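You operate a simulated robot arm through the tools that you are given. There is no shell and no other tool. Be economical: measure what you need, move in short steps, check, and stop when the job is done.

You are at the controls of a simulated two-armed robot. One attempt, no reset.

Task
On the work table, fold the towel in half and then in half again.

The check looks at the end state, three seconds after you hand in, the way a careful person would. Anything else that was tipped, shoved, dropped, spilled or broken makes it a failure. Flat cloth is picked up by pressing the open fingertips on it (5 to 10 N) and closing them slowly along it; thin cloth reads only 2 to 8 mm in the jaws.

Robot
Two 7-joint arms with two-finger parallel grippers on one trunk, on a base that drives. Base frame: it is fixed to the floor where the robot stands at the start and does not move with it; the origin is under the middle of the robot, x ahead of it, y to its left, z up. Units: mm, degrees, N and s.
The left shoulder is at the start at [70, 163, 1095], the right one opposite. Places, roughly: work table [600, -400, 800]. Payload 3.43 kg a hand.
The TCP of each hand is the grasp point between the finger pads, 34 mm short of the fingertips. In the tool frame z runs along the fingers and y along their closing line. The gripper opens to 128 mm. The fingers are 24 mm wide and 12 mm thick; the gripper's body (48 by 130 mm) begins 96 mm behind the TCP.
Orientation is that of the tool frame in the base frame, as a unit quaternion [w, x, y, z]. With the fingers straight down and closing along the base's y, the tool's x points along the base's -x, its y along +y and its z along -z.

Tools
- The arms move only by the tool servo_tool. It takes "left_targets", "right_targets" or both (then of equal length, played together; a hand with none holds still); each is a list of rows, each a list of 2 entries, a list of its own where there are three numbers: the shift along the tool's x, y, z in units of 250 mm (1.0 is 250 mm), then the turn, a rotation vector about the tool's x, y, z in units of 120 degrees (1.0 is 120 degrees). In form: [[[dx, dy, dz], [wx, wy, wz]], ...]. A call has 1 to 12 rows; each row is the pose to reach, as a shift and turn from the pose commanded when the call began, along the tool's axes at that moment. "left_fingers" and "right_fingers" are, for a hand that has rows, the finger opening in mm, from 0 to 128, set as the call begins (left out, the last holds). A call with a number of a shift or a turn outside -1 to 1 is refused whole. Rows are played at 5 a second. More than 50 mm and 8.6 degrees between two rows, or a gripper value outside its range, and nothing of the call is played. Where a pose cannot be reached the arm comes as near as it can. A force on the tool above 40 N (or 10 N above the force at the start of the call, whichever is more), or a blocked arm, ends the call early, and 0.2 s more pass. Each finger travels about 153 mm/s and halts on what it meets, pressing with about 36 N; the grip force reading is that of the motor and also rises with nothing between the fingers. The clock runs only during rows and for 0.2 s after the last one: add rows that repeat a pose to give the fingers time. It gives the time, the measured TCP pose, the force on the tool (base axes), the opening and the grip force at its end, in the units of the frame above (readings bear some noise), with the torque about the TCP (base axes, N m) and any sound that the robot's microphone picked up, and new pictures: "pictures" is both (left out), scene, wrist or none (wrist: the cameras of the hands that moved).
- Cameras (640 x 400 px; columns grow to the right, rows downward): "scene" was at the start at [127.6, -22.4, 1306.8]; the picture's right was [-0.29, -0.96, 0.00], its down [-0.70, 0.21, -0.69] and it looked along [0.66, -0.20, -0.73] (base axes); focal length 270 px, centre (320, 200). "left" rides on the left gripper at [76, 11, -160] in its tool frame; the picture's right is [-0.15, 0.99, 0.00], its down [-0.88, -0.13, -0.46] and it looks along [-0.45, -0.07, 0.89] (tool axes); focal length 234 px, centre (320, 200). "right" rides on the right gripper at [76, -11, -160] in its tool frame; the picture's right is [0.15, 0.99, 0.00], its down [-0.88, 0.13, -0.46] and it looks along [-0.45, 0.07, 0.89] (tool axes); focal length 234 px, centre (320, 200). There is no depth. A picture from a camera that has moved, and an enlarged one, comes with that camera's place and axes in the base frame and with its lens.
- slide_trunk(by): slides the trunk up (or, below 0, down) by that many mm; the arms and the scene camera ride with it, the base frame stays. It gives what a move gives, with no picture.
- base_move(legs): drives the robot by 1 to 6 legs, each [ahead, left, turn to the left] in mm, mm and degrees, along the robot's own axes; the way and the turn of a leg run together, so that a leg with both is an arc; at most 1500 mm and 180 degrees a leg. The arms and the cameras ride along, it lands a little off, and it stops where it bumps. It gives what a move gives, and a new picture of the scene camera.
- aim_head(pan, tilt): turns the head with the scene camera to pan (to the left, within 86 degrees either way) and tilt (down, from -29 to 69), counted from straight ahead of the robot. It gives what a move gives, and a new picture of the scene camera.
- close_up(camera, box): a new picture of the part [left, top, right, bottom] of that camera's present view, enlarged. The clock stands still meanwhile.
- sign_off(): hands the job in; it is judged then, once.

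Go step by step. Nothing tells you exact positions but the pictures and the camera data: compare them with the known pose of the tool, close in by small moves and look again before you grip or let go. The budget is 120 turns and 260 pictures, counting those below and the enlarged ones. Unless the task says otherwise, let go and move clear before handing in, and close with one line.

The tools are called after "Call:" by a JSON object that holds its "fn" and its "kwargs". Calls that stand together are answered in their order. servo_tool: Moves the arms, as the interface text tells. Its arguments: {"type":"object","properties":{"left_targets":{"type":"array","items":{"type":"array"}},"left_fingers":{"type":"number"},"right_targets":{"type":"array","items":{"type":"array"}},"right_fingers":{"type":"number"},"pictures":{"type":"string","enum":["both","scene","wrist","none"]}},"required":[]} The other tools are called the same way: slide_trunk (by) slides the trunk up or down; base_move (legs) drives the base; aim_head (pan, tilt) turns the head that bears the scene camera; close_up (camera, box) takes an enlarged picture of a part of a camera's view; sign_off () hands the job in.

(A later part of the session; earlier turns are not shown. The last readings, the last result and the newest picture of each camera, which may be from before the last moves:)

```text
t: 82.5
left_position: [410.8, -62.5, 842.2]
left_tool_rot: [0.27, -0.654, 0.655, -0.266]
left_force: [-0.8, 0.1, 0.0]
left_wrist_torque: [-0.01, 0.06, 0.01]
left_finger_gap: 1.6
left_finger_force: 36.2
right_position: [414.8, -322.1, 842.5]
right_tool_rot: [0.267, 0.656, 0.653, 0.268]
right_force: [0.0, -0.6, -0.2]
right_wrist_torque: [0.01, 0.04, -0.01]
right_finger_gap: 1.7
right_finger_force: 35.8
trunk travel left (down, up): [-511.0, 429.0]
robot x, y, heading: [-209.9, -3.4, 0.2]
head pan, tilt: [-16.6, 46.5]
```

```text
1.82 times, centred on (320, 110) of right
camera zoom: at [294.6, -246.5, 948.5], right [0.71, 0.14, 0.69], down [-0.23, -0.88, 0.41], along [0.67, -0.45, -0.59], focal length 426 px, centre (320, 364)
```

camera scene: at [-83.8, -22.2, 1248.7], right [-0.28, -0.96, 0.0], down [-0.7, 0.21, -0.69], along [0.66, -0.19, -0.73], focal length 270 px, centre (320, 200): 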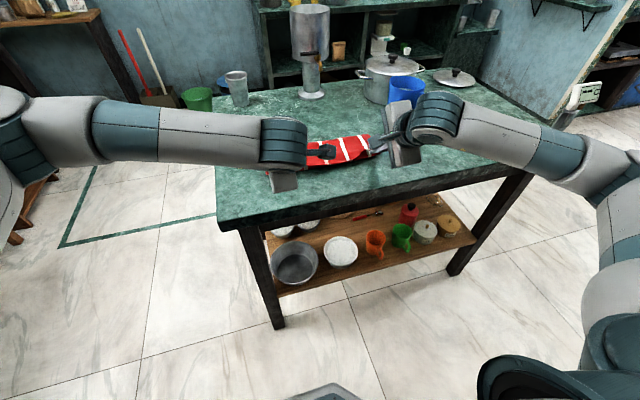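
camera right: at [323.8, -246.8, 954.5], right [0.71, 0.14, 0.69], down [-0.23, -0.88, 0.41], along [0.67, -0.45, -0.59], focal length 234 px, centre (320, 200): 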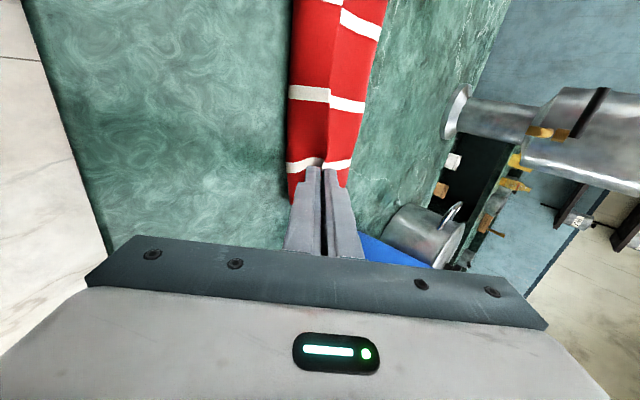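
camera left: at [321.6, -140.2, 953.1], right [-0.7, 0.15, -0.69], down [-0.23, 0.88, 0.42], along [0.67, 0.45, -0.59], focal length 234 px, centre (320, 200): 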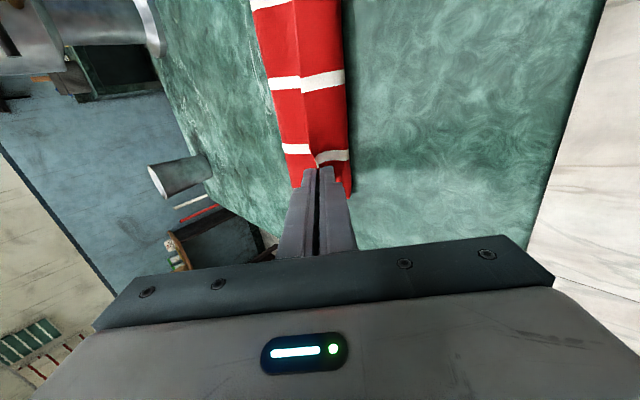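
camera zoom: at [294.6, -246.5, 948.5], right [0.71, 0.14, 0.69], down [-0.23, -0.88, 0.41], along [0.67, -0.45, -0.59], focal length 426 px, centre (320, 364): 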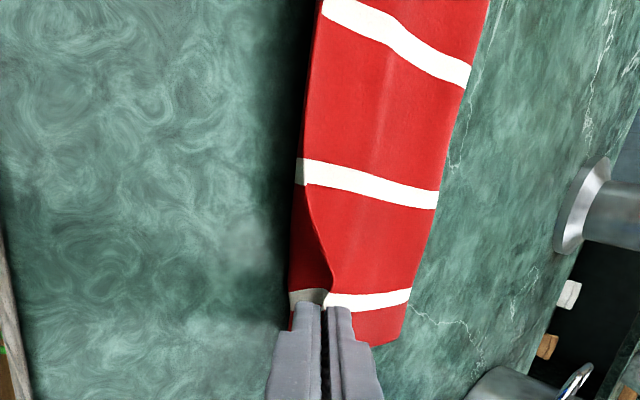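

The lip is now nearly gone and the hem is at the front. I open a little and withdraw backward along the fingers.

Call:
{"fn": "servo_tool", "kwargs": {"left_targets": [[[0, 0, 0], [0, 0, 0]], [[0, 0, 0], [0, 0, 0]]], "right_targets": [[[0, 0, 0], [0, 0, 0]], [[0, 0, 0], [0, 0, 0]]], "left_fingers": 12, "right_fingers": 12, "pictures": "wrist"}}

Call:
{"fn": "servo_tool", "kwargs": {"left_targets": [[[0, 0, -0.06], [0, 0, 0]], [[0, 0, -0.12], [0, 0, 0]], [[0, 0, -0.2], [0, 0, 0]], [[0, 0, -0.3], [0, 0, 0]]], "right_targets": [[[0, 0, -0.06], [0, 0, 0]], [[0, 0, -0.12], [0, 0, 0]], [[0, 0, -0.2], [0, 0, 0]], [[0, 0, -0.3], [0, 0, 0]]], "pictures": "both"}}

```text
t: 83.1
left_position: [411.8, -63.4, 840.9]
left_tool_rot: [0.269, -0.654, 0.655, -0.267]
left_force: [-0.1, -0.3, 0.4]
left_wrist_torque: [-0.01, -0.05, -0.01]
left_finger_gap: 12.2
left_finger_force: 0.0
right_position: [415.2, -321.4, 842.5]
right_tool_rot: [0.268, 0.655, 0.654, 0.269]
right_force: [0.0, -0.5, -0.5]
right_wrist_torque: [-0.02, 0.01, 0.03]
right_finger_gap: 12.0
right_finger_force: 0.0
trunk travel left (down, up): [-511.0, 429.0]
robot x, y, heading: [-212.9, 2.1, 0.2]
head pan, tilt: [-16.6, 46.5]
camera right: at [295.0, -246.5, 948.3], right [0.71, 0.14, 0.69], down [-0.23, -0.88, 0.41], along [0.67, -0.45, -0.59], focal length 234 px, centre (320, 200)
camera left: at [292.8, -140.0, 946.8], right [-0.71, 0.15, -0.69], down [-0.23, 0.88, 0.42], along [0.67, 0.45, -0.59], focal length 234 px, centre (320, 200)
```

right: 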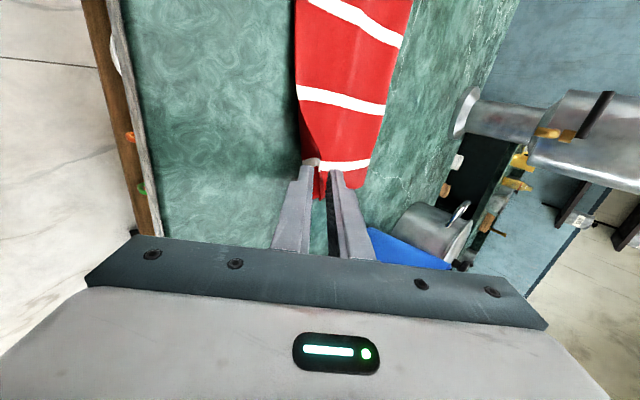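
left: 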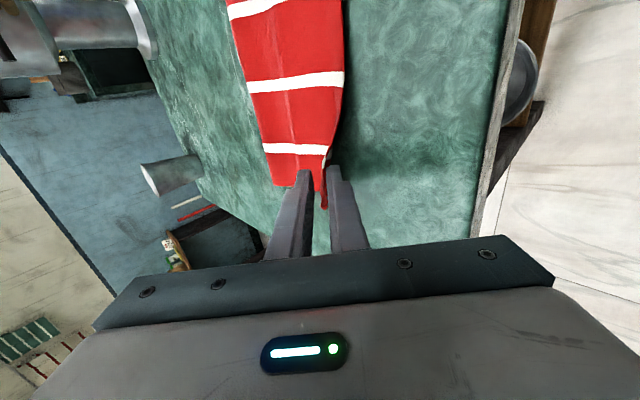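

```text
t: 84.1
left_position: [358.0, -62.2, 894.1]
left_tool_rot: [0.269, -0.654, 0.655, -0.267]
left_force: [-0.5, 0.0, -0.2]
left_wrist_torque: [-0.02, -0.03, -0.01]
left_finger_gap: 12.1
left_finger_force: 0.1
right_position: [363.4, -319.9, 897.1]
right_tool_rot: [0.267, 0.655, 0.654, 0.269]
right_force: [0.8, 0.9, -0.1]
right_wrist_torque: [-0.02, 0.01, 0.01]
right_finger_gap: 12.3
right_finger_force: 0.0
trunk travel left (down, up): [-511.0, 429.0]
robot x, y, heading: [-211.2, -0.3, 0.0]
head pan, tilt: [-16.6, 46.5]
camera scene: at [-84.8, -22.3, 1242.9], right [-0.28, -0.96, 0.0], down [-0.7, 0.21, -0.69], along [0.66, -0.19, -0.73], focal length 270 px, centre (320, 200)
camera right: at [243.0, -246.3, 1002.1], right [0.71, 0.14, 0.69], down [-0.23, -0.88, 0.41], along [0.67, -0.45, -0.59], focal length 234 px, centre (320, 200)
camera left: at [238.7, -139.7, 998.8], right [-0.7, 0.15, -0.69], down [-0.23, 0.88, 0.42], along [0.67, 0.45, -0.59], focal length 234 px, centre (320, 200)
```

scene: 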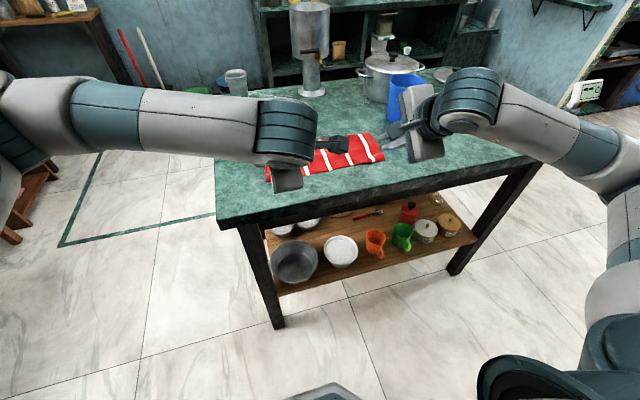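
right: 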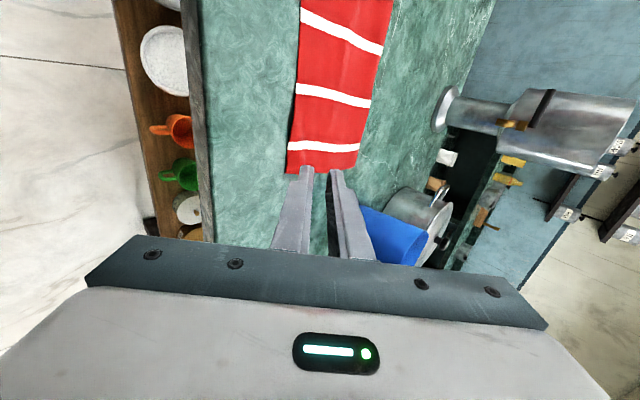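
left: 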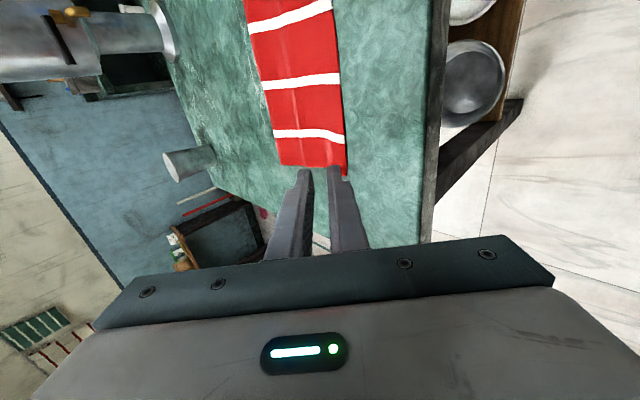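

The flap unrolled and lies flat. I look closely at the hem alignment.

Call:
{"fn": "close_up", "kwargs": {"camera": "left", "box": [200, 0, 400, 200]}}

Call:
{"fn": "close_up", "kwargs": {"camera": "right", "box": [240, 0, 440, 200]}}

```text
2.00 times, centred on (300, 100) of left
camera zoom: at [238.7, -139.7, 998.8], right [-0.7, 0.15, -0.69], down [-0.23, 0.88, 0.42], along [0.67, 0.45, -0.59], focal length 468 px, centre (360, 400)
```

zoom: 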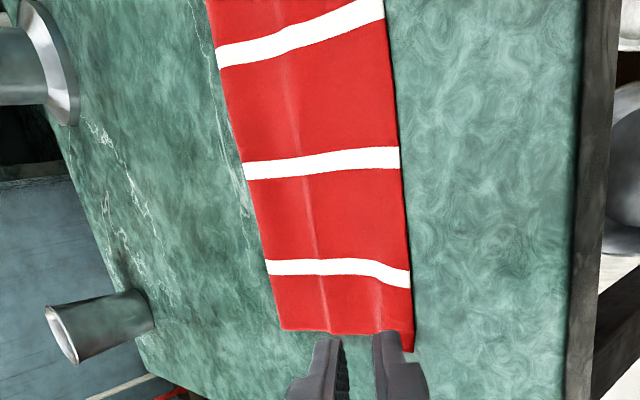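

```text
2.00 times, centred on (340, 100) of right
camera zoom: at [243.0, -246.3, 1002.1], right [0.71, 0.14, 0.69], down [-0.23, -0.88, 0.41], along [0.67, -0.45, -0.59], focal length 468 px, centre (280, 400)
```

zoom: 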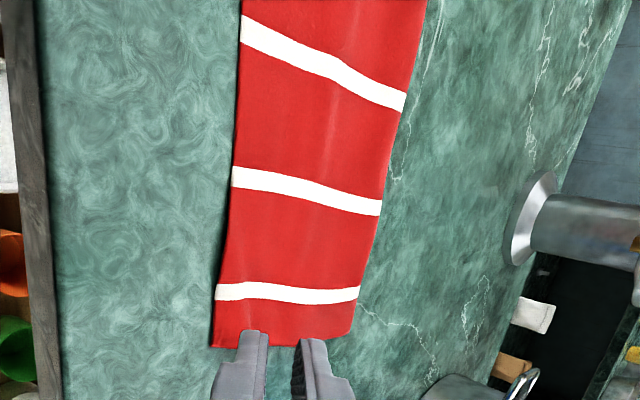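

The first fold is clean: a rectangle about 310 × 115 mm, x≈404–520, y≈−350 to −45. For the second fold the left hand will take the right short edge and bring it over to the left, with the base doing most of the sideways travel. First I raise the trunk and turn both tools back to the straight-down, y-closing pose.

Call:
{"fn": "slide_trunk", "kwargs": {"by": 120}}

Call:
{"fn": "servo_tool", "kwargs": {"left_targets": [[[0, 0, 0], [-0.024, 0.024, 0.059]], [[0, 0, 0], [-0.048, 0.049, 0.118]], [[0, 0, 0], [-0.072, 0.073, 0.177]], [[0, 0, 0], [-0.096, 0.097, 0.236]], [[0, 0, 0], [-0.12, 0.121, 0.295]], [[0, 0, 0], [-0.145, 0.146, 0.354]], [[0, 0, 0], [-0.169, 0.17, 0.413]], [[0, 0, 0], [-0.193, 0.194, 0.472]], [[0, 0, 0], [-0.217, 0.218, 0.531]], [[0, 0, 0], [-0.241, 0.243, 0.59]], [[0, 0, 0], [-0.265, 0.267, 0.649]], [[0, 0, 0], [-0.289, 0.291, 0.708]]], "right_targets": [[[0, 0, 0], [0.024, 0.024, -0.059]], [[0, 0, 0], [0.049, 0.048, -0.118]], [[0, 0, 0], [0.073, 0.072, -0.177]], [[0, 0, 0], [0.097, 0.096, -0.236]], [[0, 0, 0], [0.122, 0.12, -0.295]], [[0, 0, 0], [0.146, 0.145, -0.354]], [[0, 0, 0], [0.17, 0.169, -0.413]], [[0, 0, 0], [0.194, 0.193, -0.472]], [[0, 0, 0], [0.219, 0.217, -0.531]], [[0, 0, 0], [0.243, 0.241, -0.59]], [[0, 0, 0], [0.267, 0.265, -0.649]], [[0, 0, 0], [0.292, 0.289, -0.709]]], "pictures": "scene"}}

```text
t: 85.6
left_position: [358.0, -62.0, 1013.4]
left_tool_rot: [0.269, -0.654, 0.655, -0.266]
left_force: [-0.3, 0.6, 0.3]
left_wrist_torque: [-0.01, -0.01, -0.02]
left_finger_gap: 11.9
left_finger_force: 0.0
right_position: [364.7, -320.7, 1015.7]
right_tool_rot: [0.268, 0.656, 0.654, 0.267]
right_force: [-0.1, -0.3, 0.7]
right_wrist_torque: [0.0, 0.02, 0.05]
right_finger_gap: 12.2
right_finger_force: 0.0
trunk travel left (down, up): [-631.0, 309.0]
robot x, y, heading: [-210.5, 3.1, 0.2]
head pan, tilt: [-16.6, 46.5]
```

```text
t: 88.2
left_position: [359.8, -62.4, 1013.4]
left_tool_rot: [-0.001, 0.001, 1.0, 0.0]
left_force: [0.5, 0.8, 1.2]
left_wrist_torque: [0.0, -0.03, -0.04]
left_finger_gap: 11.8
left_finger_force: 0.1
right_position: [363.6, -320.0, 1015.3]
right_tool_rot: [-0.001, 0.0, 1.0, -0.001]
right_force: [-0.1, 1.0, -0.4]
right_wrist_torque: [-0.02, 0.0, -0.01]
right_finger_gap: 11.9
right_finger_force: 0.1
trunk travel left (down, up): [-631.0, 309.0]
robot x, y, heading: [-212.0, 2.0, 0.1]
head pan, tilt: [-16.6, 46.5]
camera scene: at [-83.5, -22.2, 1362.7], right [-0.28, -0.96, 0.0], down [-0.7, 0.21, -0.69], along [0.66, -0.19, -0.73], focal length 270 px, centre (320, 200)
```

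scene: 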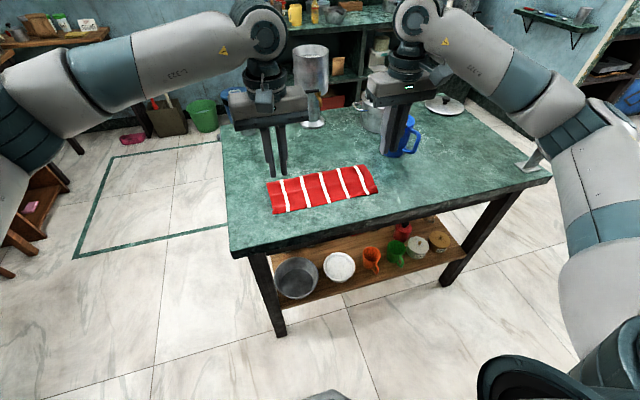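

The pile is a tidy rectangle, x≈410–533, y≈−350 to −34. I drive the base 280 mm to the right so the left hand can work comfortably at the right short edge.

Call:
{"fn": "base_move", "kwargs": {"legs": [[0, -280, 0]]}}

Call:
{"fn": "servo_tool", "kwargs": {"left_targets": [[[-0.09, 0, 0.08], [0, 0, 0]], [[-0.18, 0, 0.16], [0, 0, 0]], [[-0.27, 0, 0.24], [0, 0, 0]], [[-0.36, 0, 0.32], [0, 0, 0]], [[-0.45, 0, 0.4], [0, 0, 0]], [[-0.45, 0, 0.45], [0, 0, 0]], [[-0.45, 0, 0.45], [0, 0, 0]]], "left_fingers": 44, "pictures": "both"}}

```text
t: 90.2
left_position: [360.1, -342.9, 1013.7]
left_tool_rot: [0.0, 0.001, 1.0, 0.001]
left_force: [0.9, -0.6, 0.0]
left_wrist_torque: [-0.04, 0.02, 0.0]
left_finger_gap: 12.1
left_finger_force: 0.1
right_position: [364.5, -601.0, 1016.2]
right_tool_rot: [-0.001, 0.002, 1.0, -0.001]
right_force: [0.8, -0.2, 0.0]
right_wrist_torque: [0.04, 0.03, 0.0]
right_finger_gap: 12.2
right_finger_force: 0.1
trunk travel left (down, up): [-631.0, 309.0]
robot x, y, heading: [-209.3, -281.1, -0.1]
head pan, tilt: [-16.6, 46.5]
camera scene: at [-83.5, -302.5, 1362.8], right [-0.28, -0.96, 0.0], down [-0.7, 0.21, -0.69], along [0.66, -0.2, -0.73], focal length 270 px, centre (320, 200)
```

scene: 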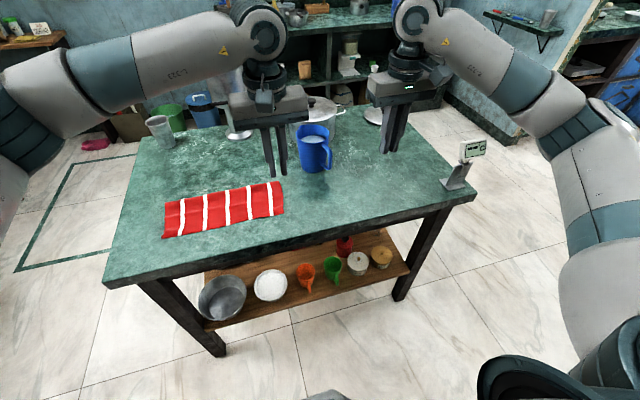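

```text
t: 91.8
left_position: [472.4, -345.2, 899.0]
left_tool_rot: [0.0, 0.002, 1.0, 0.001]
left_force: [0.4, -0.1, -0.5]
left_wrist_torque: [-0.02, -0.01, -0.03]
left_finger_gap: 44.0
left_finger_force: 0.1
right_position: [364.6, -600.7, 1014.3]
right_tool_rot: [-0.001, 0.002, 1.0, 0.0]
right_force: [0.2, -0.3, 0.4]
right_wrist_torque: [0.02, 0.02, -0.03]
right_finger_gap: 11.9
right_finger_force: 0.0
trunk travel left (down, up): [-631.0, 309.0]
robot x, y, heading: [-212.7, -282.3, 0.0]
head pan, tilt: [-16.6, 46.5]
camera scene: at [-83.5, -302.5, 1362.8], right [-0.28, -0.96, 0.0], down [-0.7, 0.21, -0.69], along [0.66, -0.2, -0.73], focal length 270 px, centre (320, 200)
camera left: at [397.2, -334.2, 1059.1], right [0.15, 0.99, 0.0], down [0.88, -0.13, 0.46], along [0.45, -0.07, -0.89], focal length 234 px, centre (320, 200)
```

scene: 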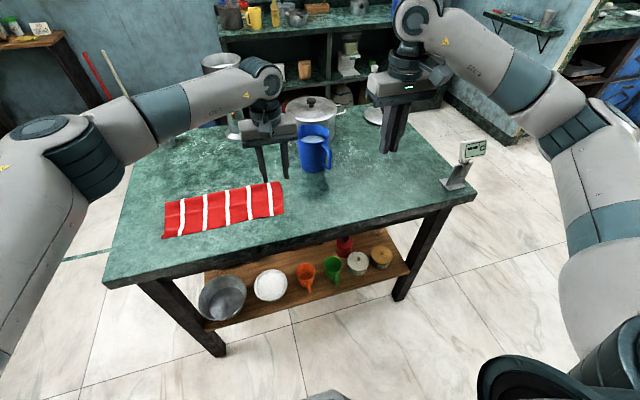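
left: 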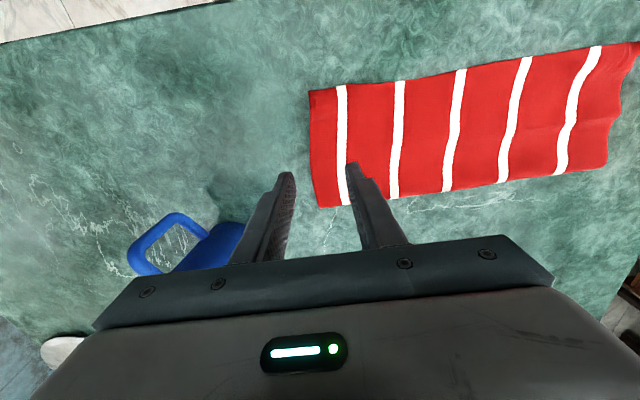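

Right short edge: from (406,−346) to (537,−356), middle at about (472,−351). I centre on it and lower close.

Call:
{"fn": "servo_tool", "kwargs": {"left_targets": [[[0, -0.024, 0.08], [0, 0, 0]], [[0, -0.024, 0.16], [0, 0, 0]], [[0, -0.024, 0.22], [0, 0, 0]], [[0, -0.024, 0.236], [0, 0, 0]]], "pictures": "wrist"}}

```text
t: 92.8
left_position: [471.8, -347.6, 841.1]
left_tool_rot: [0.0, 0.0, 1.0, 0.0]
left_force: [-0.6, -0.1, 0.4]
left_wrist_torque: [0.0, 0.02, -0.01]
left_finger_gap: 44.2
left_finger_force: 0.0
right_position: [364.1, -601.6, 1015.4]
right_tool_rot: [-0.001, 0.002, 1.0, -0.002]
right_force: [0.4, 0.1, 1.3]
right_wrist_torque: [-0.02, 0.01, -0.01]
right_finger_gap: 11.8
right_finger_force: 0.2
trunk travel left (down, up): [-631.0, 309.0]
robot x, y, heading: [-211.3, -281.7, 0.1]
head pan, tilt: [-16.6, 46.5]
camera left: at [396.9, -338.4, 1000.5], right [0.15, 0.99, 0.0], down [0.88, -0.13, 0.46], along [0.45, -0.07, -0.89], focal length 234 px, centre (320, 200)
```

left: 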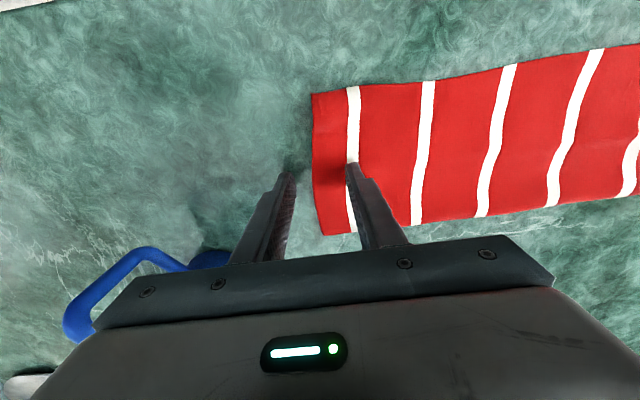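

Call:
{"fn": "servo_tool", "kwargs": {"left_targets": [[[0, 0, 0.012], [0, 0, 0]], [[0, 0, 0.022], [0, 0, 0]], [[0, 0, 0.022], [0, 0, 0]]], "pictures": "none"}}

```text
t: 93.6
left_position: [471.5, -348.8, 837.2]
left_tool_rot: [0.0, 0.002, 1.0, 0.001]
left_force: [-0.2, -0.2, -0.1]
left_wrist_torque: [0.02, -0.01, 0.05]
left_finger_gap: 44.0
left_finger_force: 0.1
right_position: [364.6, -601.3, 1015.8]
right_tool_rot: [-0.001, 0.001, 1.0, -0.001]
right_force: [0.8, -0.4, 0.0]
right_wrist_torque: [0.0, -0.02, 0.01]
right_finger_gap: 12.4
right_finger_force: 0.0
trunk travel left (down, up): [-631.0, 309.0]
robot x, y, heading: [-213.1, -279.2, 0.1]
head pan, tilt: [-16.6, 46.5]
```

Call:
{"fn": "servo_tool", "kwargs": {"left_targets": [[[0, 0, 0.006], [0, 0, 0]], [[0, 0, 0.01], [0, 0, 0]], [[0, 0, 0.01], [0, 0, 0]]], "pictures": "none"}}

```text
t: 94.4
left_position: [472.0, -348.8, 835.9]
left_tool_rot: [0.001, 0.001, 1.0, 0.0]
left_force: [1.0, 0.1, 8.1]
left_wrist_torque: [0.23, -0.02, -0.02]
left_finger_gap: 43.9
left_finger_force: 0.3
right_position: [364.3, -601.1, 1015.8]
right_tool_rot: [-0.001, 0.003, 1.0, -0.001]
right_force: [0.1, -0.3, 0.8]
right_wrist_torque: [-0.01, -0.01, 0.03]
right_finger_gap: 12.1
right_finger_force: 0.1
trunk travel left (down, up): [-631.0, 309.0]
robot x, y, heading: [-209.8, -276.1, 0.1]
head pan, tilt: [-16.6, 46.5]
```

Pressing 8 N, mostly on the cloth finger. I close in steps.

Call:
{"fn": "servo_tool", "kwargs": {"left_targets": [[[0, 0, 0.001], [0, 0, 0]]], "left_fingers": 34, "pictures": "none"}}

Call:
{"fn": "servo_tool", "kwargs": {"left_targets": [[[0, 0, 0], [0, 0, 0]]], "left_fingers": 25, "pictures": "wrist"}}

Call:
{"fn": "servo_tool", "kwargs": {"left_targets": [[[0, 0, 0], [0, 0, 0]]], "left_fingers": 16, "pictures": "none"}}

Call:
{"fn": "servo_tool", "kwargs": {"left_targets": [[[0, 0, 0], [0, 0, 0]]], "left_fingers": 8, "pictures": "none"}}

Call:
{"fn": "servo_tool", "kwargs": {"left_targets": [[[0, 0, 0], [0, 0, 0]], [[0, 0, 0], [0, 0, 0]]], "left_fingers": 0, "pictures": "wrist"}}

```text
t: 94.8
left_position: [472.3, -349.8, 836.1]
left_tool_rot: [0.001, 0.001, 1.0, 0.0]
left_force: [0.2, 1.5, 12.2]
left_wrist_torque: [0.34, -0.04, -0.03]
left_finger_gap: 35.2
left_finger_force: 0.9
right_position: [363.6, -601.0, 1016.2]
right_tool_rot: [-0.001, 0.002, 1.0, -0.001]
right_force: [0.0, 0.0, 0.5]
right_wrist_torque: [0.0, 0.04, 0.0]
right_finger_gap: 11.8
right_finger_force: 0.0
trunk travel left (down, up): [-631.0, 309.0]
robot x, y, heading: [-211.4, -275.4, -0.1]
head pan, tilt: [-16.6, 46.5]
```

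```text
t: 95.2
left_position: [469.2, -350.3, 836.1]
left_tool_rot: [0.001, 0.001, 1.0, 0.0]
left_force: [0.9, -1.0, 14.2]
left_wrist_torque: [0.23, -0.09, -0.03]
left_finger_gap: 24.2
left_finger_force: 0.1
right_position: [364.1, -601.1, 1016.8]
right_tool_rot: [-0.001, 0.002, 1.0, -0.001]
right_force: [0.3, 0.3, 0.1]
right_wrist_torque: [0.01, -0.02, 0.02]
right_finger_gap: 12.2
right_finger_force: 0.1
trunk travel left (down, up): [-631.0, 309.0]
robot x, y, heading: [-211.1, -275.8, 0.2]
head pan, tilt: [-16.6, 46.5]
camera left: at [396.0, -339.8, 994.4], right [0.15, 0.99, 0.0], down [0.88, -0.13, 0.46], along [0.45, -0.07, -0.89], focal length 234 px, centre (320, 200)
```

left: 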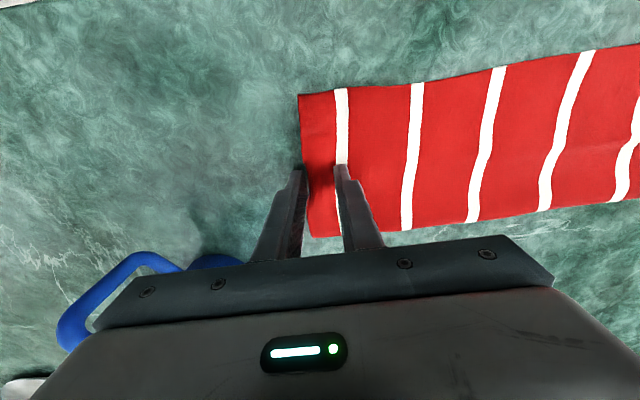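

```text
t: 95.6
left_position: [471.8, -349.6, 835.4]
left_tool_rot: [0.001, 0.002, 1.0, 0.0]
left_force: [1.4, -1.7, 15.8]
left_wrist_torque: [0.15, -0.09, -0.03]
left_finger_gap: 15.4
left_finger_force: 0.1
right_position: [362.4, -602.2, 1015.7]
right_tool_rot: [0.0, 0.002, 1.0, -0.001]
right_force: [0.5, -0.5, -0.6]
right_wrist_torque: [0.02, 0.01, 0.01]
right_finger_gap: 12.0
right_finger_force: 0.1
trunk travel left (down, up): [-631.0, 309.0]
robot x, y, heading: [-208.7, -282.5, -0.1]
head pan, tilt: [-16.6, 46.5]
```

```text
t: 96.0
left_position: [471.3, -348.1, 834.8]
left_tool_rot: [0.001, 0.0, 1.0, 0.0]
left_force: [1.6, -0.3, 15.7]
left_wrist_torque: [0.2, -0.1, -0.04]
left_finger_gap: 8.1
left_finger_force: 0.5
right_position: [363.0, -601.9, 1017.0]
right_tool_rot: [0.0, 0.002, 1.0, -0.001]
right_force: [-0.4, 0.0, -0.6]
right_wrist_torque: [0.0, -0.02, -0.01]
right_finger_gap: 12.2
right_finger_force: 0.1
trunk travel left (down, up): [-631.0, 309.0]
robot x, y, heading: [-209.2, -278.8, -0.1]
head pan, tilt: [-16.6, 46.5]
```

```text
t: 96.6
left_position: [469.6, -347.9, 836.2]
left_tool_rot: [0.001, 0.001, 1.0, 0.0]
left_force: [1.1, -0.7, 17.4]
left_wrist_torque: [0.13, -0.09, -0.05]
left_finger_gap: 3.0
left_finger_force: 36.1
right_position: [363.8, -601.1, 1016.9]
right_tool_rot: [0.0, 0.002, 1.0, -0.001]
right_force: [0.5, 0.8, 0.5]
right_wrist_torque: [0.03, -0.01, -0.01]
right_finger_gap: 11.9
right_finger_force: 0.2
trunk travel left (down, up): [-631.0, 309.0]
robot x, y, heading: [-212.3, -283.3, -0.2]
head pan, tilt: [-16.6, 46.5]
camera left: at [395.8, -338.9, 994.4], right [0.15, 0.99, 0.0], down [0.88, -0.13, 0.46], along [0.45, -0.07, -0.89], focal length 234 px, centre (320, 200)
```

left: 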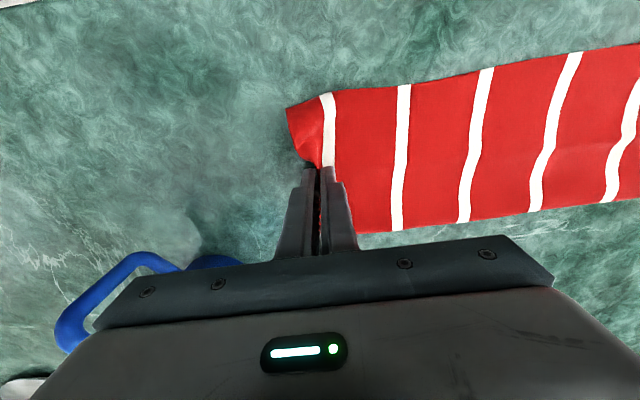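

Gap is 3.0 mm, about twice the single-layer reading, so both layers are probably held. I lift to check.

Call:
{"fn": "servo_tool", "kwargs": {"left_targets": [[[0, 0, -0.08], [0, 0, 0]], [[0, 0, -0.18], [0, 0, 0]], [[0, 0.02, -0.26], [0, 0, 0]], [[0, 0.02, -0.26], [0, 0, 0]]], "pictures": "both"}}

Call:
{"fn": "close_up", "kwargs": {"camera": "scene", "box": [150, 150, 330, 250]}}

```text
t: 97.6
left_position: [470.6, -345.4, 898.6]
left_tool_rot: [0.0, 0.001, 1.0, 0.0]
left_force: [0.2, 0.0, -0.8]
left_wrist_torque: [0.0, 0.0, -0.02]
left_finger_gap: 2.9
left_finger_force: 35.8
right_position: [363.9, -602.3, 1015.5]
right_tool_rot: [-0.002, 0.001, 1.0, 0.0]
right_force: [0.1, -0.6, 0.1]
right_wrist_torque: [0.02, -0.03, 0.05]
right_finger_gap: 12.0
right_finger_force: 0.1
trunk travel left (down, up): [-631.0, 309.0]
robot x, y, heading: [-210.6, -282.2, 0.2]
head pan, tilt: [-16.6, 46.5]
camera scene: at [-83.6, -302.5, 1362.8], right [-0.28, -0.96, 0.0], down [-0.7, 0.21, -0.69], along [0.66, -0.2, -0.73], focal length 270 px, centre (320, 200)
camera left: at [396.5, -334.4, 1057.6], right [0.15, 0.99, 0.0], down [0.88, -0.13, 0.46], along [0.45, -0.07, -0.89], focal length 234 px, centre (320, 200)
```

scene: 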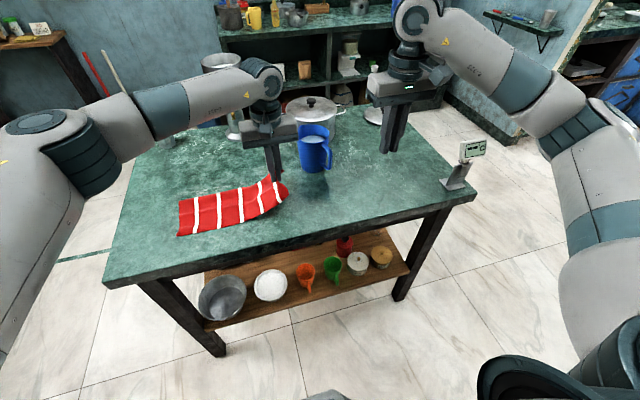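
left: 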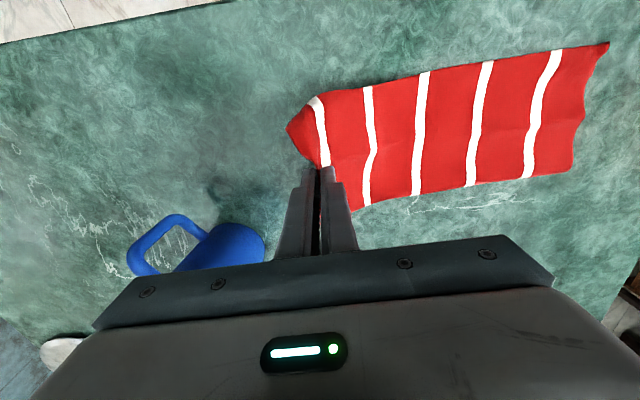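

```text
3.56 times, centred on (240, 200) of scene
camera zoom: at [-83.6, -302.5, 1362.8], right [-0.28, -0.96, 0.0], down [-0.7, 0.21, -0.69], along [0.66, -0.2, -0.73], focal length 959 px, centre (604, 200)
```

zoom: 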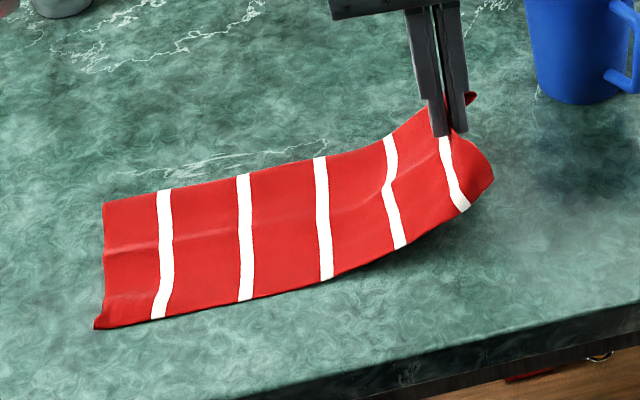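

Both layers are lifted; the left short edge is at y≈−72, so the fold line will be about y≈−229. I carry the held edge up and over to the left, tilting the fingers to point back to the right.

Call:
{"fn": "servo_tool", "kwargs": {"left_targets": [[[0, 0.022, -0.06], [0.025, 0, 0]], [[0, 0.044, -0.12], [0.05, 0, 0]], [[0, 0.087, -0.17], [0.075, 0, 0]], [[0, 0.13, -0.219], [0.1, 0, 0]], [[0, 0.187, -0.254], [0.125, 0, 0]], [[0, 0.244, -0.283], [0.15, 0, 0]], [[0, 0.31, -0.303], [0.175, 0, 0]], [[0, 0.376, -0.318], [0.2, 0, 0]], [[0, 0.442, -0.323], [0.225, 0, 0]], [[0, 0.508, -0.323], [0.25, 0, 0]], [[0, 0.574, -0.318], [0.275, 0, 0]], [[0, 0.64, -0.308], [0.3, 0, 0]]], "pictures": "both"}}

```text
t: 100.2
left_position: [472.6, -183.3, 975.4]
left_tool_rot: [-0.001, 0.001, 0.951, -0.309]
left_force: [-0.8, 0.3, -0.2]
left_wrist_torque: [0.02, 0.01, 0.04]
left_finger_gap: 3.0
left_finger_force: 36.0
right_position: [364.7, -600.5, 1014.8]
right_tool_rot: [-0.001, 0.001, 1.0, 0.0]
right_force: [-0.8, 0.6, 0.3]
right_wrist_torque: [-0.01, -0.01, -0.01]
right_finger_gap: 12.0
right_finger_force: 0.1
trunk travel left (down, up): [-631.0, 309.0]
robot x, y, heading: [-213.2, -281.5, -0.2]
head pan, tilt: [-16.6, 46.5]
camera scene: at [-83.5, -301.1, 1362.9], right [-0.28, -0.96, 0.0], down [-0.7, 0.21, -0.69], along [0.66, -0.2, -0.73], focal length 270 px, centre (320, 200)
camera left: at [397.7, -80.8, 1097.7], right [0.15, 0.8, -0.58], down [0.88, 0.16, 0.45], along [0.45, -0.58, -0.68], focal length 234 px, centre (320, 200)
```

scene: 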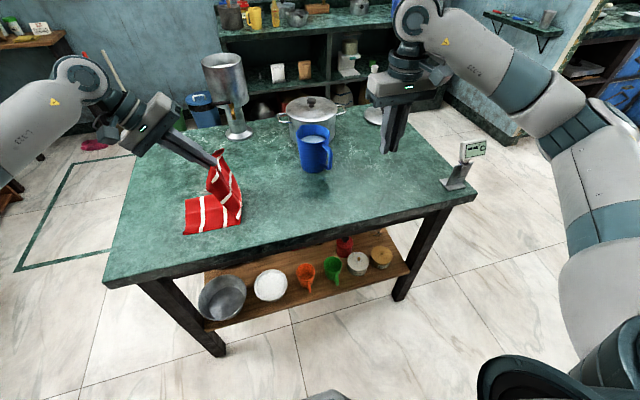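
left: 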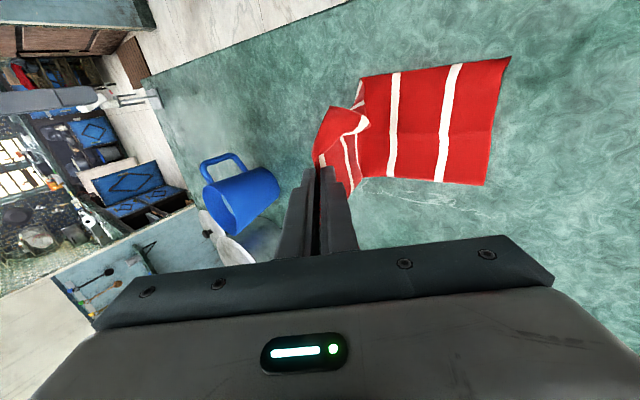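

The flap stands up nicely. A closer look at layers.

Call:
{"fn": "close_up", "kwargs": {"camera": "scene", "box": [140, 130, 300, 250]}}

Call:
{"fn": "close_up", "kwargs": {"camera": "left", "box": [270, 40, 530, 210]}}

```text
3.33 times, centred on (220, 190) of scene
camera zoom: at [-83.5, -301.1, 1362.9], right [-0.28, -0.96, 0.0], down [-0.7, 0.21, -0.69], along [0.66, -0.2, -0.73], focal length 899 px, centre (653, 233)
```

zoom: 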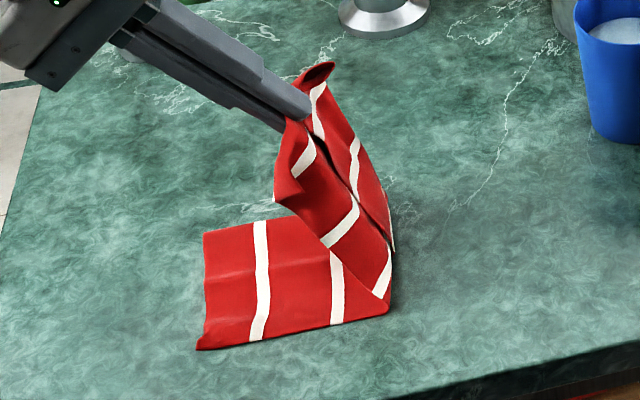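

```text
2.35 times, centred on (400, 125) of left
camera zoom: at [397.7, -80.8, 1097.7], right [0.15, 0.8, -0.58], down [0.88, 0.16, 0.45], along [0.45, -0.58, -0.68], focal length 551 px, centre (132, 376)
```

zoom: 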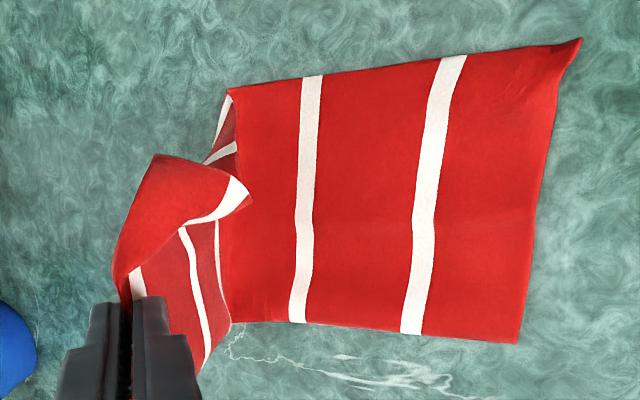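

Both layers are up together, and the bottom half spans y≈−238 to −88. I continue the arc down toward the left edge with more tilt, stopping about 36 mm above the table.

Call:
{"fn": "servo_tool", "kwargs": {"left_targets": [[[0, 0.066, -0.02], [0.017, 0, 0]], [[0, 0.136, -0.032], [0.033, 0, 0]], [[0, 0.209, -0.038], [0.05, 0, 0]], [[0, 0.288, -0.032], [0.067, 0, 0]], [[0, 0.36, -0.017], [0.075, 0, 0]], [[0, 0.431, 0.006], [0.075, 0, 0]], [[0, 0.503, 0.037], [0.075, 0, 0]], [[0, 0.574, 0.074], [0.075, 0, 0]], [[0, 0.638, 0.107], [0.075, 0, 0]], [[0, 0.638, 0.107], [0.075, 0, 0]]], "pictures": "both"}}

Call:
{"fn": "close_up", "kwargs": {"camera": "scene", "box": [140, 150, 280, 250]}}

```text
t: 102.4
left_position: [471.7, -70.1, 860.0]
left_tool_rot: [0.0, 0.0, 0.924, -0.383]
left_force: [-0.2, 0.2, -0.2]
left_wrist_torque: [0.03, 0.02, -0.01]
left_finger_gap: 2.8
left_finger_force: 36.1
right_position: [363.5, -600.6, 1014.8]
right_tool_rot: [-0.001, 0.001, 1.0, -0.002]
right_force: [0.3, -0.5, 0.1]
right_wrist_torque: [-0.05, -0.03, 0.0]
right_finger_gap: 11.9
right_finger_force: 0.0
trunk travel left (down, up): [-631.0, 309.0]
robot x, y, heading: [-211.7, -279.2, 0.1]
head pan, tilt: [-16.6, 46.5]
camera scene: at [-83.6, -302.5, 1362.8], right [-0.28, -0.96, 0.0], down [-0.7, 0.21, -0.69], along [0.66, -0.2, -0.73], focal length 270 px, centre (320, 200)
camera left: at [397.4, 49.4, 964.1], right [0.15, 0.7, -0.7], down [0.88, 0.23, 0.41], along [0.45, -0.68, -0.58], focal length 234 px, centre (320, 200)
```

scene: 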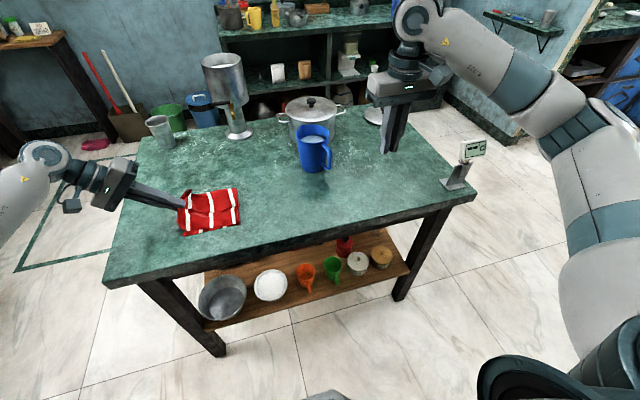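
left: 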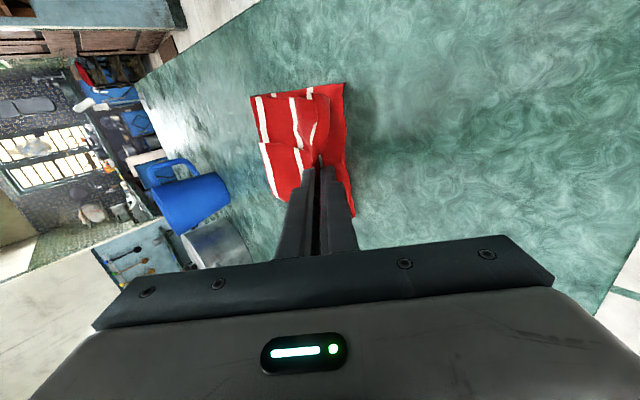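

```text
4.00 times, centred on (210, 200) of scene
camera zoom: at [-83.6, -302.5, 1362.8], right [-0.28, -0.96, 0.0], down [-0.7, 0.21, -0.69], along [0.66, -0.2, -0.73], focal length 1079 px, centre (760, 200)
```

zoom: 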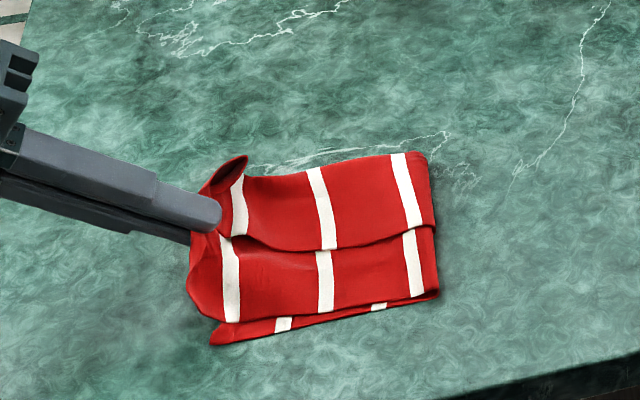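

Checking the layers: on top of the flap the outer layer ends about 50 mm short, so the first fold was not at the middle (≈80/130 mm). I'll undo the second fold, correct the first, and repeat. First I carry this edge back to the right.

Call:
{"fn": "servo_tool", "kwargs": {"left_targets": [[[0, -0.144, -0.048], [0, 0, 0]], [[0, -0.294, -0.079], [0, 0, 0]], [[0, -0.444, -0.076], [-0.025, 0, 0]], [[0, -0.586, -0.037], [-0.058, 0, 0]], [[0, -0.698, 0.037], [-0.1, 0, 0]], [[0, -0.8, 0.132], [-0.15, 0, 0]], [[0, -0.882, 0.238], [-0.2, 0, 0]], [[0.01, -0.932, 0.368], [-0.258, 0, 0]], [[0.02, -0.956, 0.504], [-0.317, 0, 0]], [[0.03, -0.939, 0.644], [-0.375, 0, 0]], [[0.04, -0.868, 0.784], [-0.375, 0, 0]], [[0.04, -0.812, 0.868], [-0.375, 0, 0]]], "pictures": "both"}}

```text
t: 105.0
left_position: [462.3, -369.3, 852.4]
left_tool_rot: [0.0, 0.001, 1.0, 0.001]
left_force: [-0.4, 0.3, 0.4]
left_wrist_torque: [-0.01, -0.01, -0.02]
left_finger_gap: 2.9
left_finger_force: 35.8
right_position: [363.3, -600.3, 1015.3]
right_tool_rot: [-0.001, 0.002, 1.0, -0.001]
right_force: [0.4, -0.3, -0.5]
right_wrist_torque: [0.01, 0.01, -0.01]
right_finger_gap: 12.2
right_finger_force: 0.0
trunk travel left (down, up): [-631.0, 309.0]
robot x, y, heading: [-210.9, -281.2, -0.2]
head pan, tilt: [-16.6, 46.5]
camera scene: at [-83.3, -302.9, 1362.8], right [-0.28, -0.96, 0.0], down [-0.7, 0.21, -0.69], along [0.66, -0.2, -0.73], focal length 270 px, centre (320, 200)
camera left: at [386.9, -359.4, 1010.7], right [0.15, 0.99, 0.0], down [0.88, -0.13, 0.46], along [0.45, -0.07, -0.89], focal length 234 px, centre (320, 200)
```

scene: 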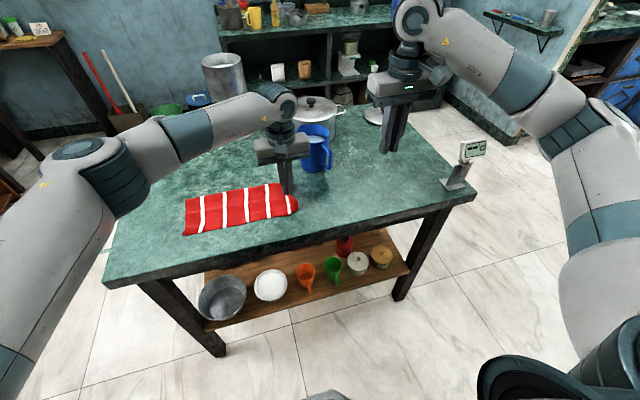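
left: 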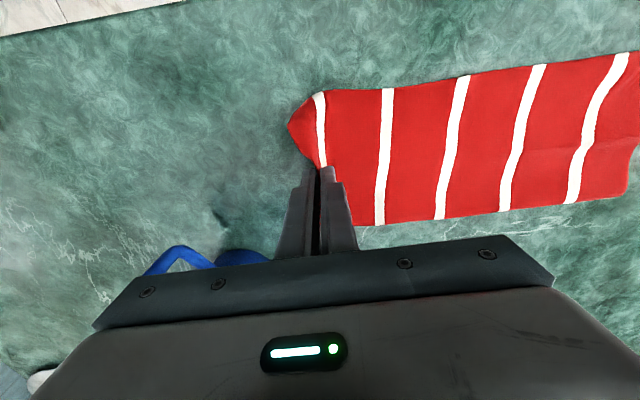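

Call:
{"fn": "servo_tool", "kwargs": {"left_targets": [[[0, 0, 0.03], [0, 0, 0]], [[0, 0, 0.052], [0, 0, 0]], [[0, 0, 0.056], [0, 0, 0]]], "pictures": "none"}}

Call:
{"fn": "servo_tool", "kwargs": {"left_targets": [[[0, 0, 0], [0, 0, 0]], [[0, 0, 0], [0, 0, 0]]], "left_fingers": 36, "pictures": "none"}}

Call:
{"fn": "servo_tool", "kwargs": {"left_targets": [[[0, 0, -0.15], [0, 0, 0]], [[0, 0, -0.35], [0, 0, 0]], [[0, 0.1, -0.5], [0, 0, 0]], [[0, 0.2, -0.6], [0, 0, 0]]], "pictures": "wrist"}}

```text
t: 105.8
left_position: [461.2, -367.8, 838.3]
left_tool_rot: [0.001, 0.0, 1.0, 0.0]
left_force: [1.3, 1.3, 11.3]
left_wrist_torque: [0.06, -0.1, -0.03]
left_finger_gap: 2.8
left_finger_force: 35.3
right_position: [363.7, -601.1, 1016.0]
right_tool_rot: [-0.001, 0.002, 1.0, 0.0]
right_force: [-1.0, 0.0, 0.6]
right_wrist_torque: [0.0, -0.03, 0.0]
right_finger_gap: 12.0
right_finger_force: 0.1
trunk travel left (down, up): [-631.0, 309.0]
robot x, y, heading: [-205.3, -280.1, 0.0]
head pan, tilt: [-16.6, 46.5]
```

```text
t: 106.4
left_position: [460.2, -367.6, 838.0]
left_tool_rot: [0.001, 0.001, 1.0, 0.001]
left_force: [-0.4, -2.7, 11.1]
left_wrist_torque: [0.13, 0.01, -0.03]
left_finger_gap: 34.6
left_finger_force: 0.0
right_position: [362.4, -602.2, 1016.2]
right_tool_rot: [0.0, 0.002, 1.0, 0.0]
right_force: [-0.1, -0.3, -0.3]
right_wrist_torque: [-0.01, 0.0, 0.01]
right_finger_gap: 11.9
right_finger_force: 0.1
trunk travel left (down, up): [-631.0, 309.0]
robot x, y, heading: [-212.4, -280.4, -0.2]
head pan, tilt: [-16.6, 46.5]
```

```text
t: 107.4
left_position: [457.9, -316.7, 987.2]
left_tool_rot: [0.0, 0.001, 1.0, 0.0]
left_force: [-0.6, 0.3, -0.5]
left_wrist_torque: [-0.02, -0.01, -0.03]
left_finger_gap: 36.0
left_finger_force: 0.1
right_position: [364.5, -600.9, 1015.3]
right_tool_rot: [-0.001, 0.002, 1.0, -0.001]
right_force: [-0.3, 0.6, 0.3]
right_wrist_torque: [0.01, 0.03, 0.01]
right_finger_gap: 12.0
right_finger_force: 0.0
trunk travel left (down, up): [-631.0, 309.0]
robot x, y, heading: [-214.9, -280.1, 0.0]
head pan, tilt: [-16.6, 46.5]
camera left: at [383.6, -306.1, 1145.3], right [0.15, 0.99, 0.0], down [0.88, -0.13, 0.46], along [0.45, -0.07, -0.89], focal length 234 px, centre (320, 200)
```

left: 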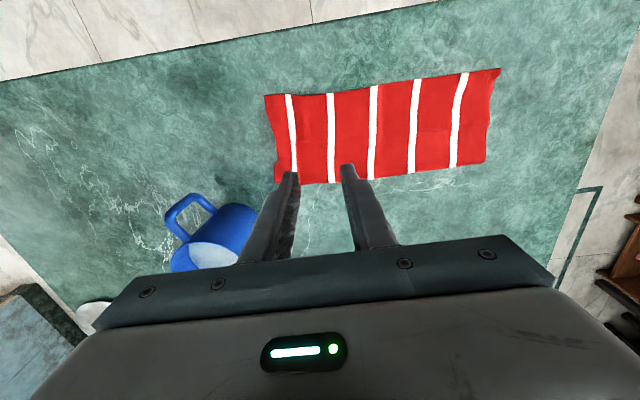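

Flat again. I drive back 235 mm to the left and turn both tools to close along x (the direction that works).

Call:
{"fn": "base_move", "kwargs": {"legs": [[0, 235, 0]]}}

Call:
{"fn": "servo_tool", "kwargs": {"left_targets": [[[0, 0.1, 0], [0, 0, -0.068]], [[0, 0.2, 0], [0, 0, -0.136]], [[0, 0.25, 0], [0, 0, -0.205]], [[0, 0.25, 0], [0, 0, -0.273]], [[0, 0.25, 0], [0, 0, -0.341]], [[0, 0.25, 0], [0, 0, -0.409]], [[0, 0.25, 0], [0, 0, -0.477]], [[0, 0.25, 0], [0, 0, -0.545]], [[0, 0.25, 0], [0, 0, -0.614]], [[0, 0.25, 0], [0, 0, -0.682]], [[0, 0.25, 0], [0, 0, -0.75]]], "right_targets": [[[-0.1, 0.0, 0], [0, 0, 0.068]], [[-0.2, 0, 0], [0, 0, 0.136]], [[-0.3, 0, 0], [0, 0, 0.205]], [[-0.4, 0, 0], [0, 0, 0.273]], [[-0.4, 0, 0], [0, 0, 0.341]], [[-0.4, 0, 0], [0, 0, 0.409]], [[-0.4, 0, 0], [0, 0, 0.477]], [[-0.4, 0, 0], [0, 0, 0.545]], [[-0.4, 0, 0], [0, 0, 0.614]], [[-0.4, 0, 0], [0, 0, 0.682]], [[-0.4, 0, 0], [0, 0, 0.75]]], "left_fingers": 42, "right_fingers": 42, "pictures": "both"}}

```text
t: 109.2
left_position: [458.5, -81.2, 985.5]
left_tool_rot: [-0.001, 0.001, 1.0, 0.0]
left_force: [0.3, -0.2, -0.6]
left_wrist_torque: [-0.02, 0.02, 0.04]
left_finger_gap: 36.1
left_finger_force: 0.0
right_position: [366.5, -363.9, 1015.1]
right_tool_rot: [-0.001, 0.001, 1.0, -0.001]
right_force: [-0.4, -0.9, -0.1]
right_wrist_torque: [-0.01, -0.04, 0.0]
right_finger_gap: 12.1
right_finger_force: 0.1
trunk travel left (down, up): [-631.0, 309.0]
robot x, y, heading: [-213.5, -44.1, 0.1]
head pan, tilt: [-16.6, 46.5]
camera scene: at [-83.7, -66.5, 1362.8], right [-0.28, -0.96, 0.0], down [-0.7, 0.21, -0.69], along [0.66, -0.19, -0.73], focal length 270 px, centre (320, 200)
```

scene: 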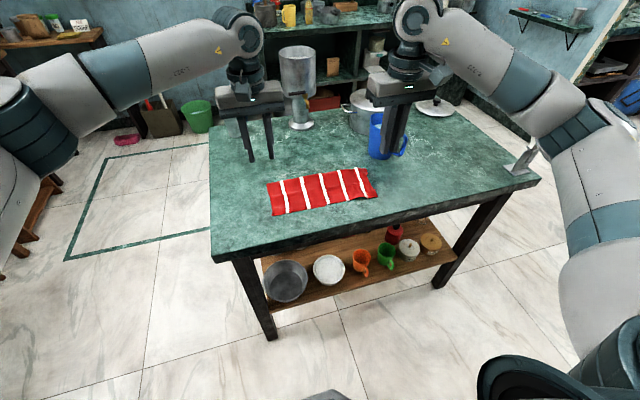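

```text
t: 111.5
left_position: [458.7, -19.4, 986.4]
left_tool_rot: [0.0, 0.708, -0.706, 0.0]
left_force: [2.3, 0.2, -0.2]
left_wrist_torque: [0.02, 0.0, -0.03]
left_finger_gap: 42.0
left_finger_force: 0.1
right_position: [464.3, -363.9, 1014.9]
right_tool_rot: [0.0, 0.708, 0.706, -0.002]
right_force: [-0.8, 0.1, -0.2]
right_wrist_torque: [0.0, 0.03, 0.0]
right_finger_gap: 42.0
right_finger_force: 0.0
trunk travel left (down, up): [-631.0, 309.0]
robot x, y, heading: [-211.2, -45.4, 0.2]
head pan, tilt: [-16.6, 46.5]
camera scene: at [-83.7, -66.5, 1362.8], right [-0.28, -0.96, 0.0], down [-0.7, 0.21, -0.69], along [0.66, -0.19, -0.73], focal length 270 px, centre (320, 200)
camera right: at [453.5, -289.7, 1174.7], right [0.99, 0.14, 0.0], down [0.13, -0.88, 0.46], along [0.06, -0.45, -0.89], focal length 234 px, centre (320, 200)
camera left: at [449.1, -95.0, 1144.8], right [-0.99, 0.14, 0.0], down [0.13, 0.88, 0.46], along [0.07, 0.45, -0.89], focal length 234 px, centre (320, 200)
```

scene: 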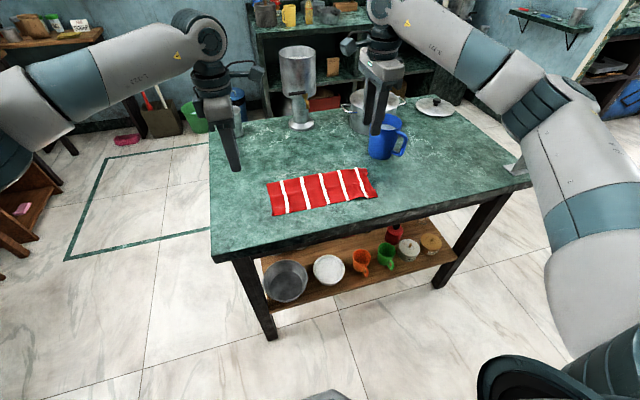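
right: 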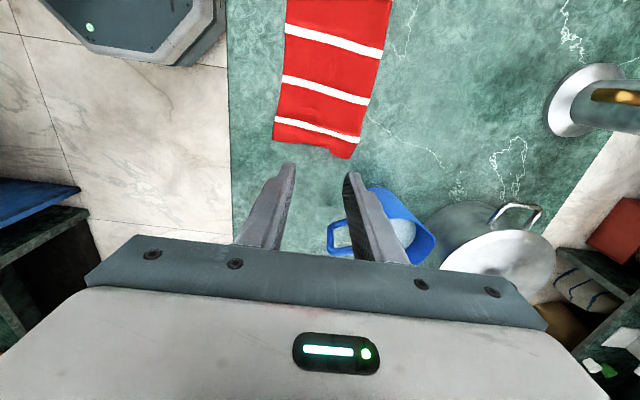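
left: 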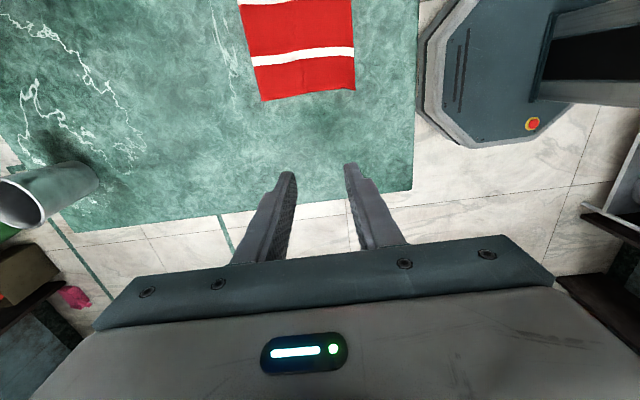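

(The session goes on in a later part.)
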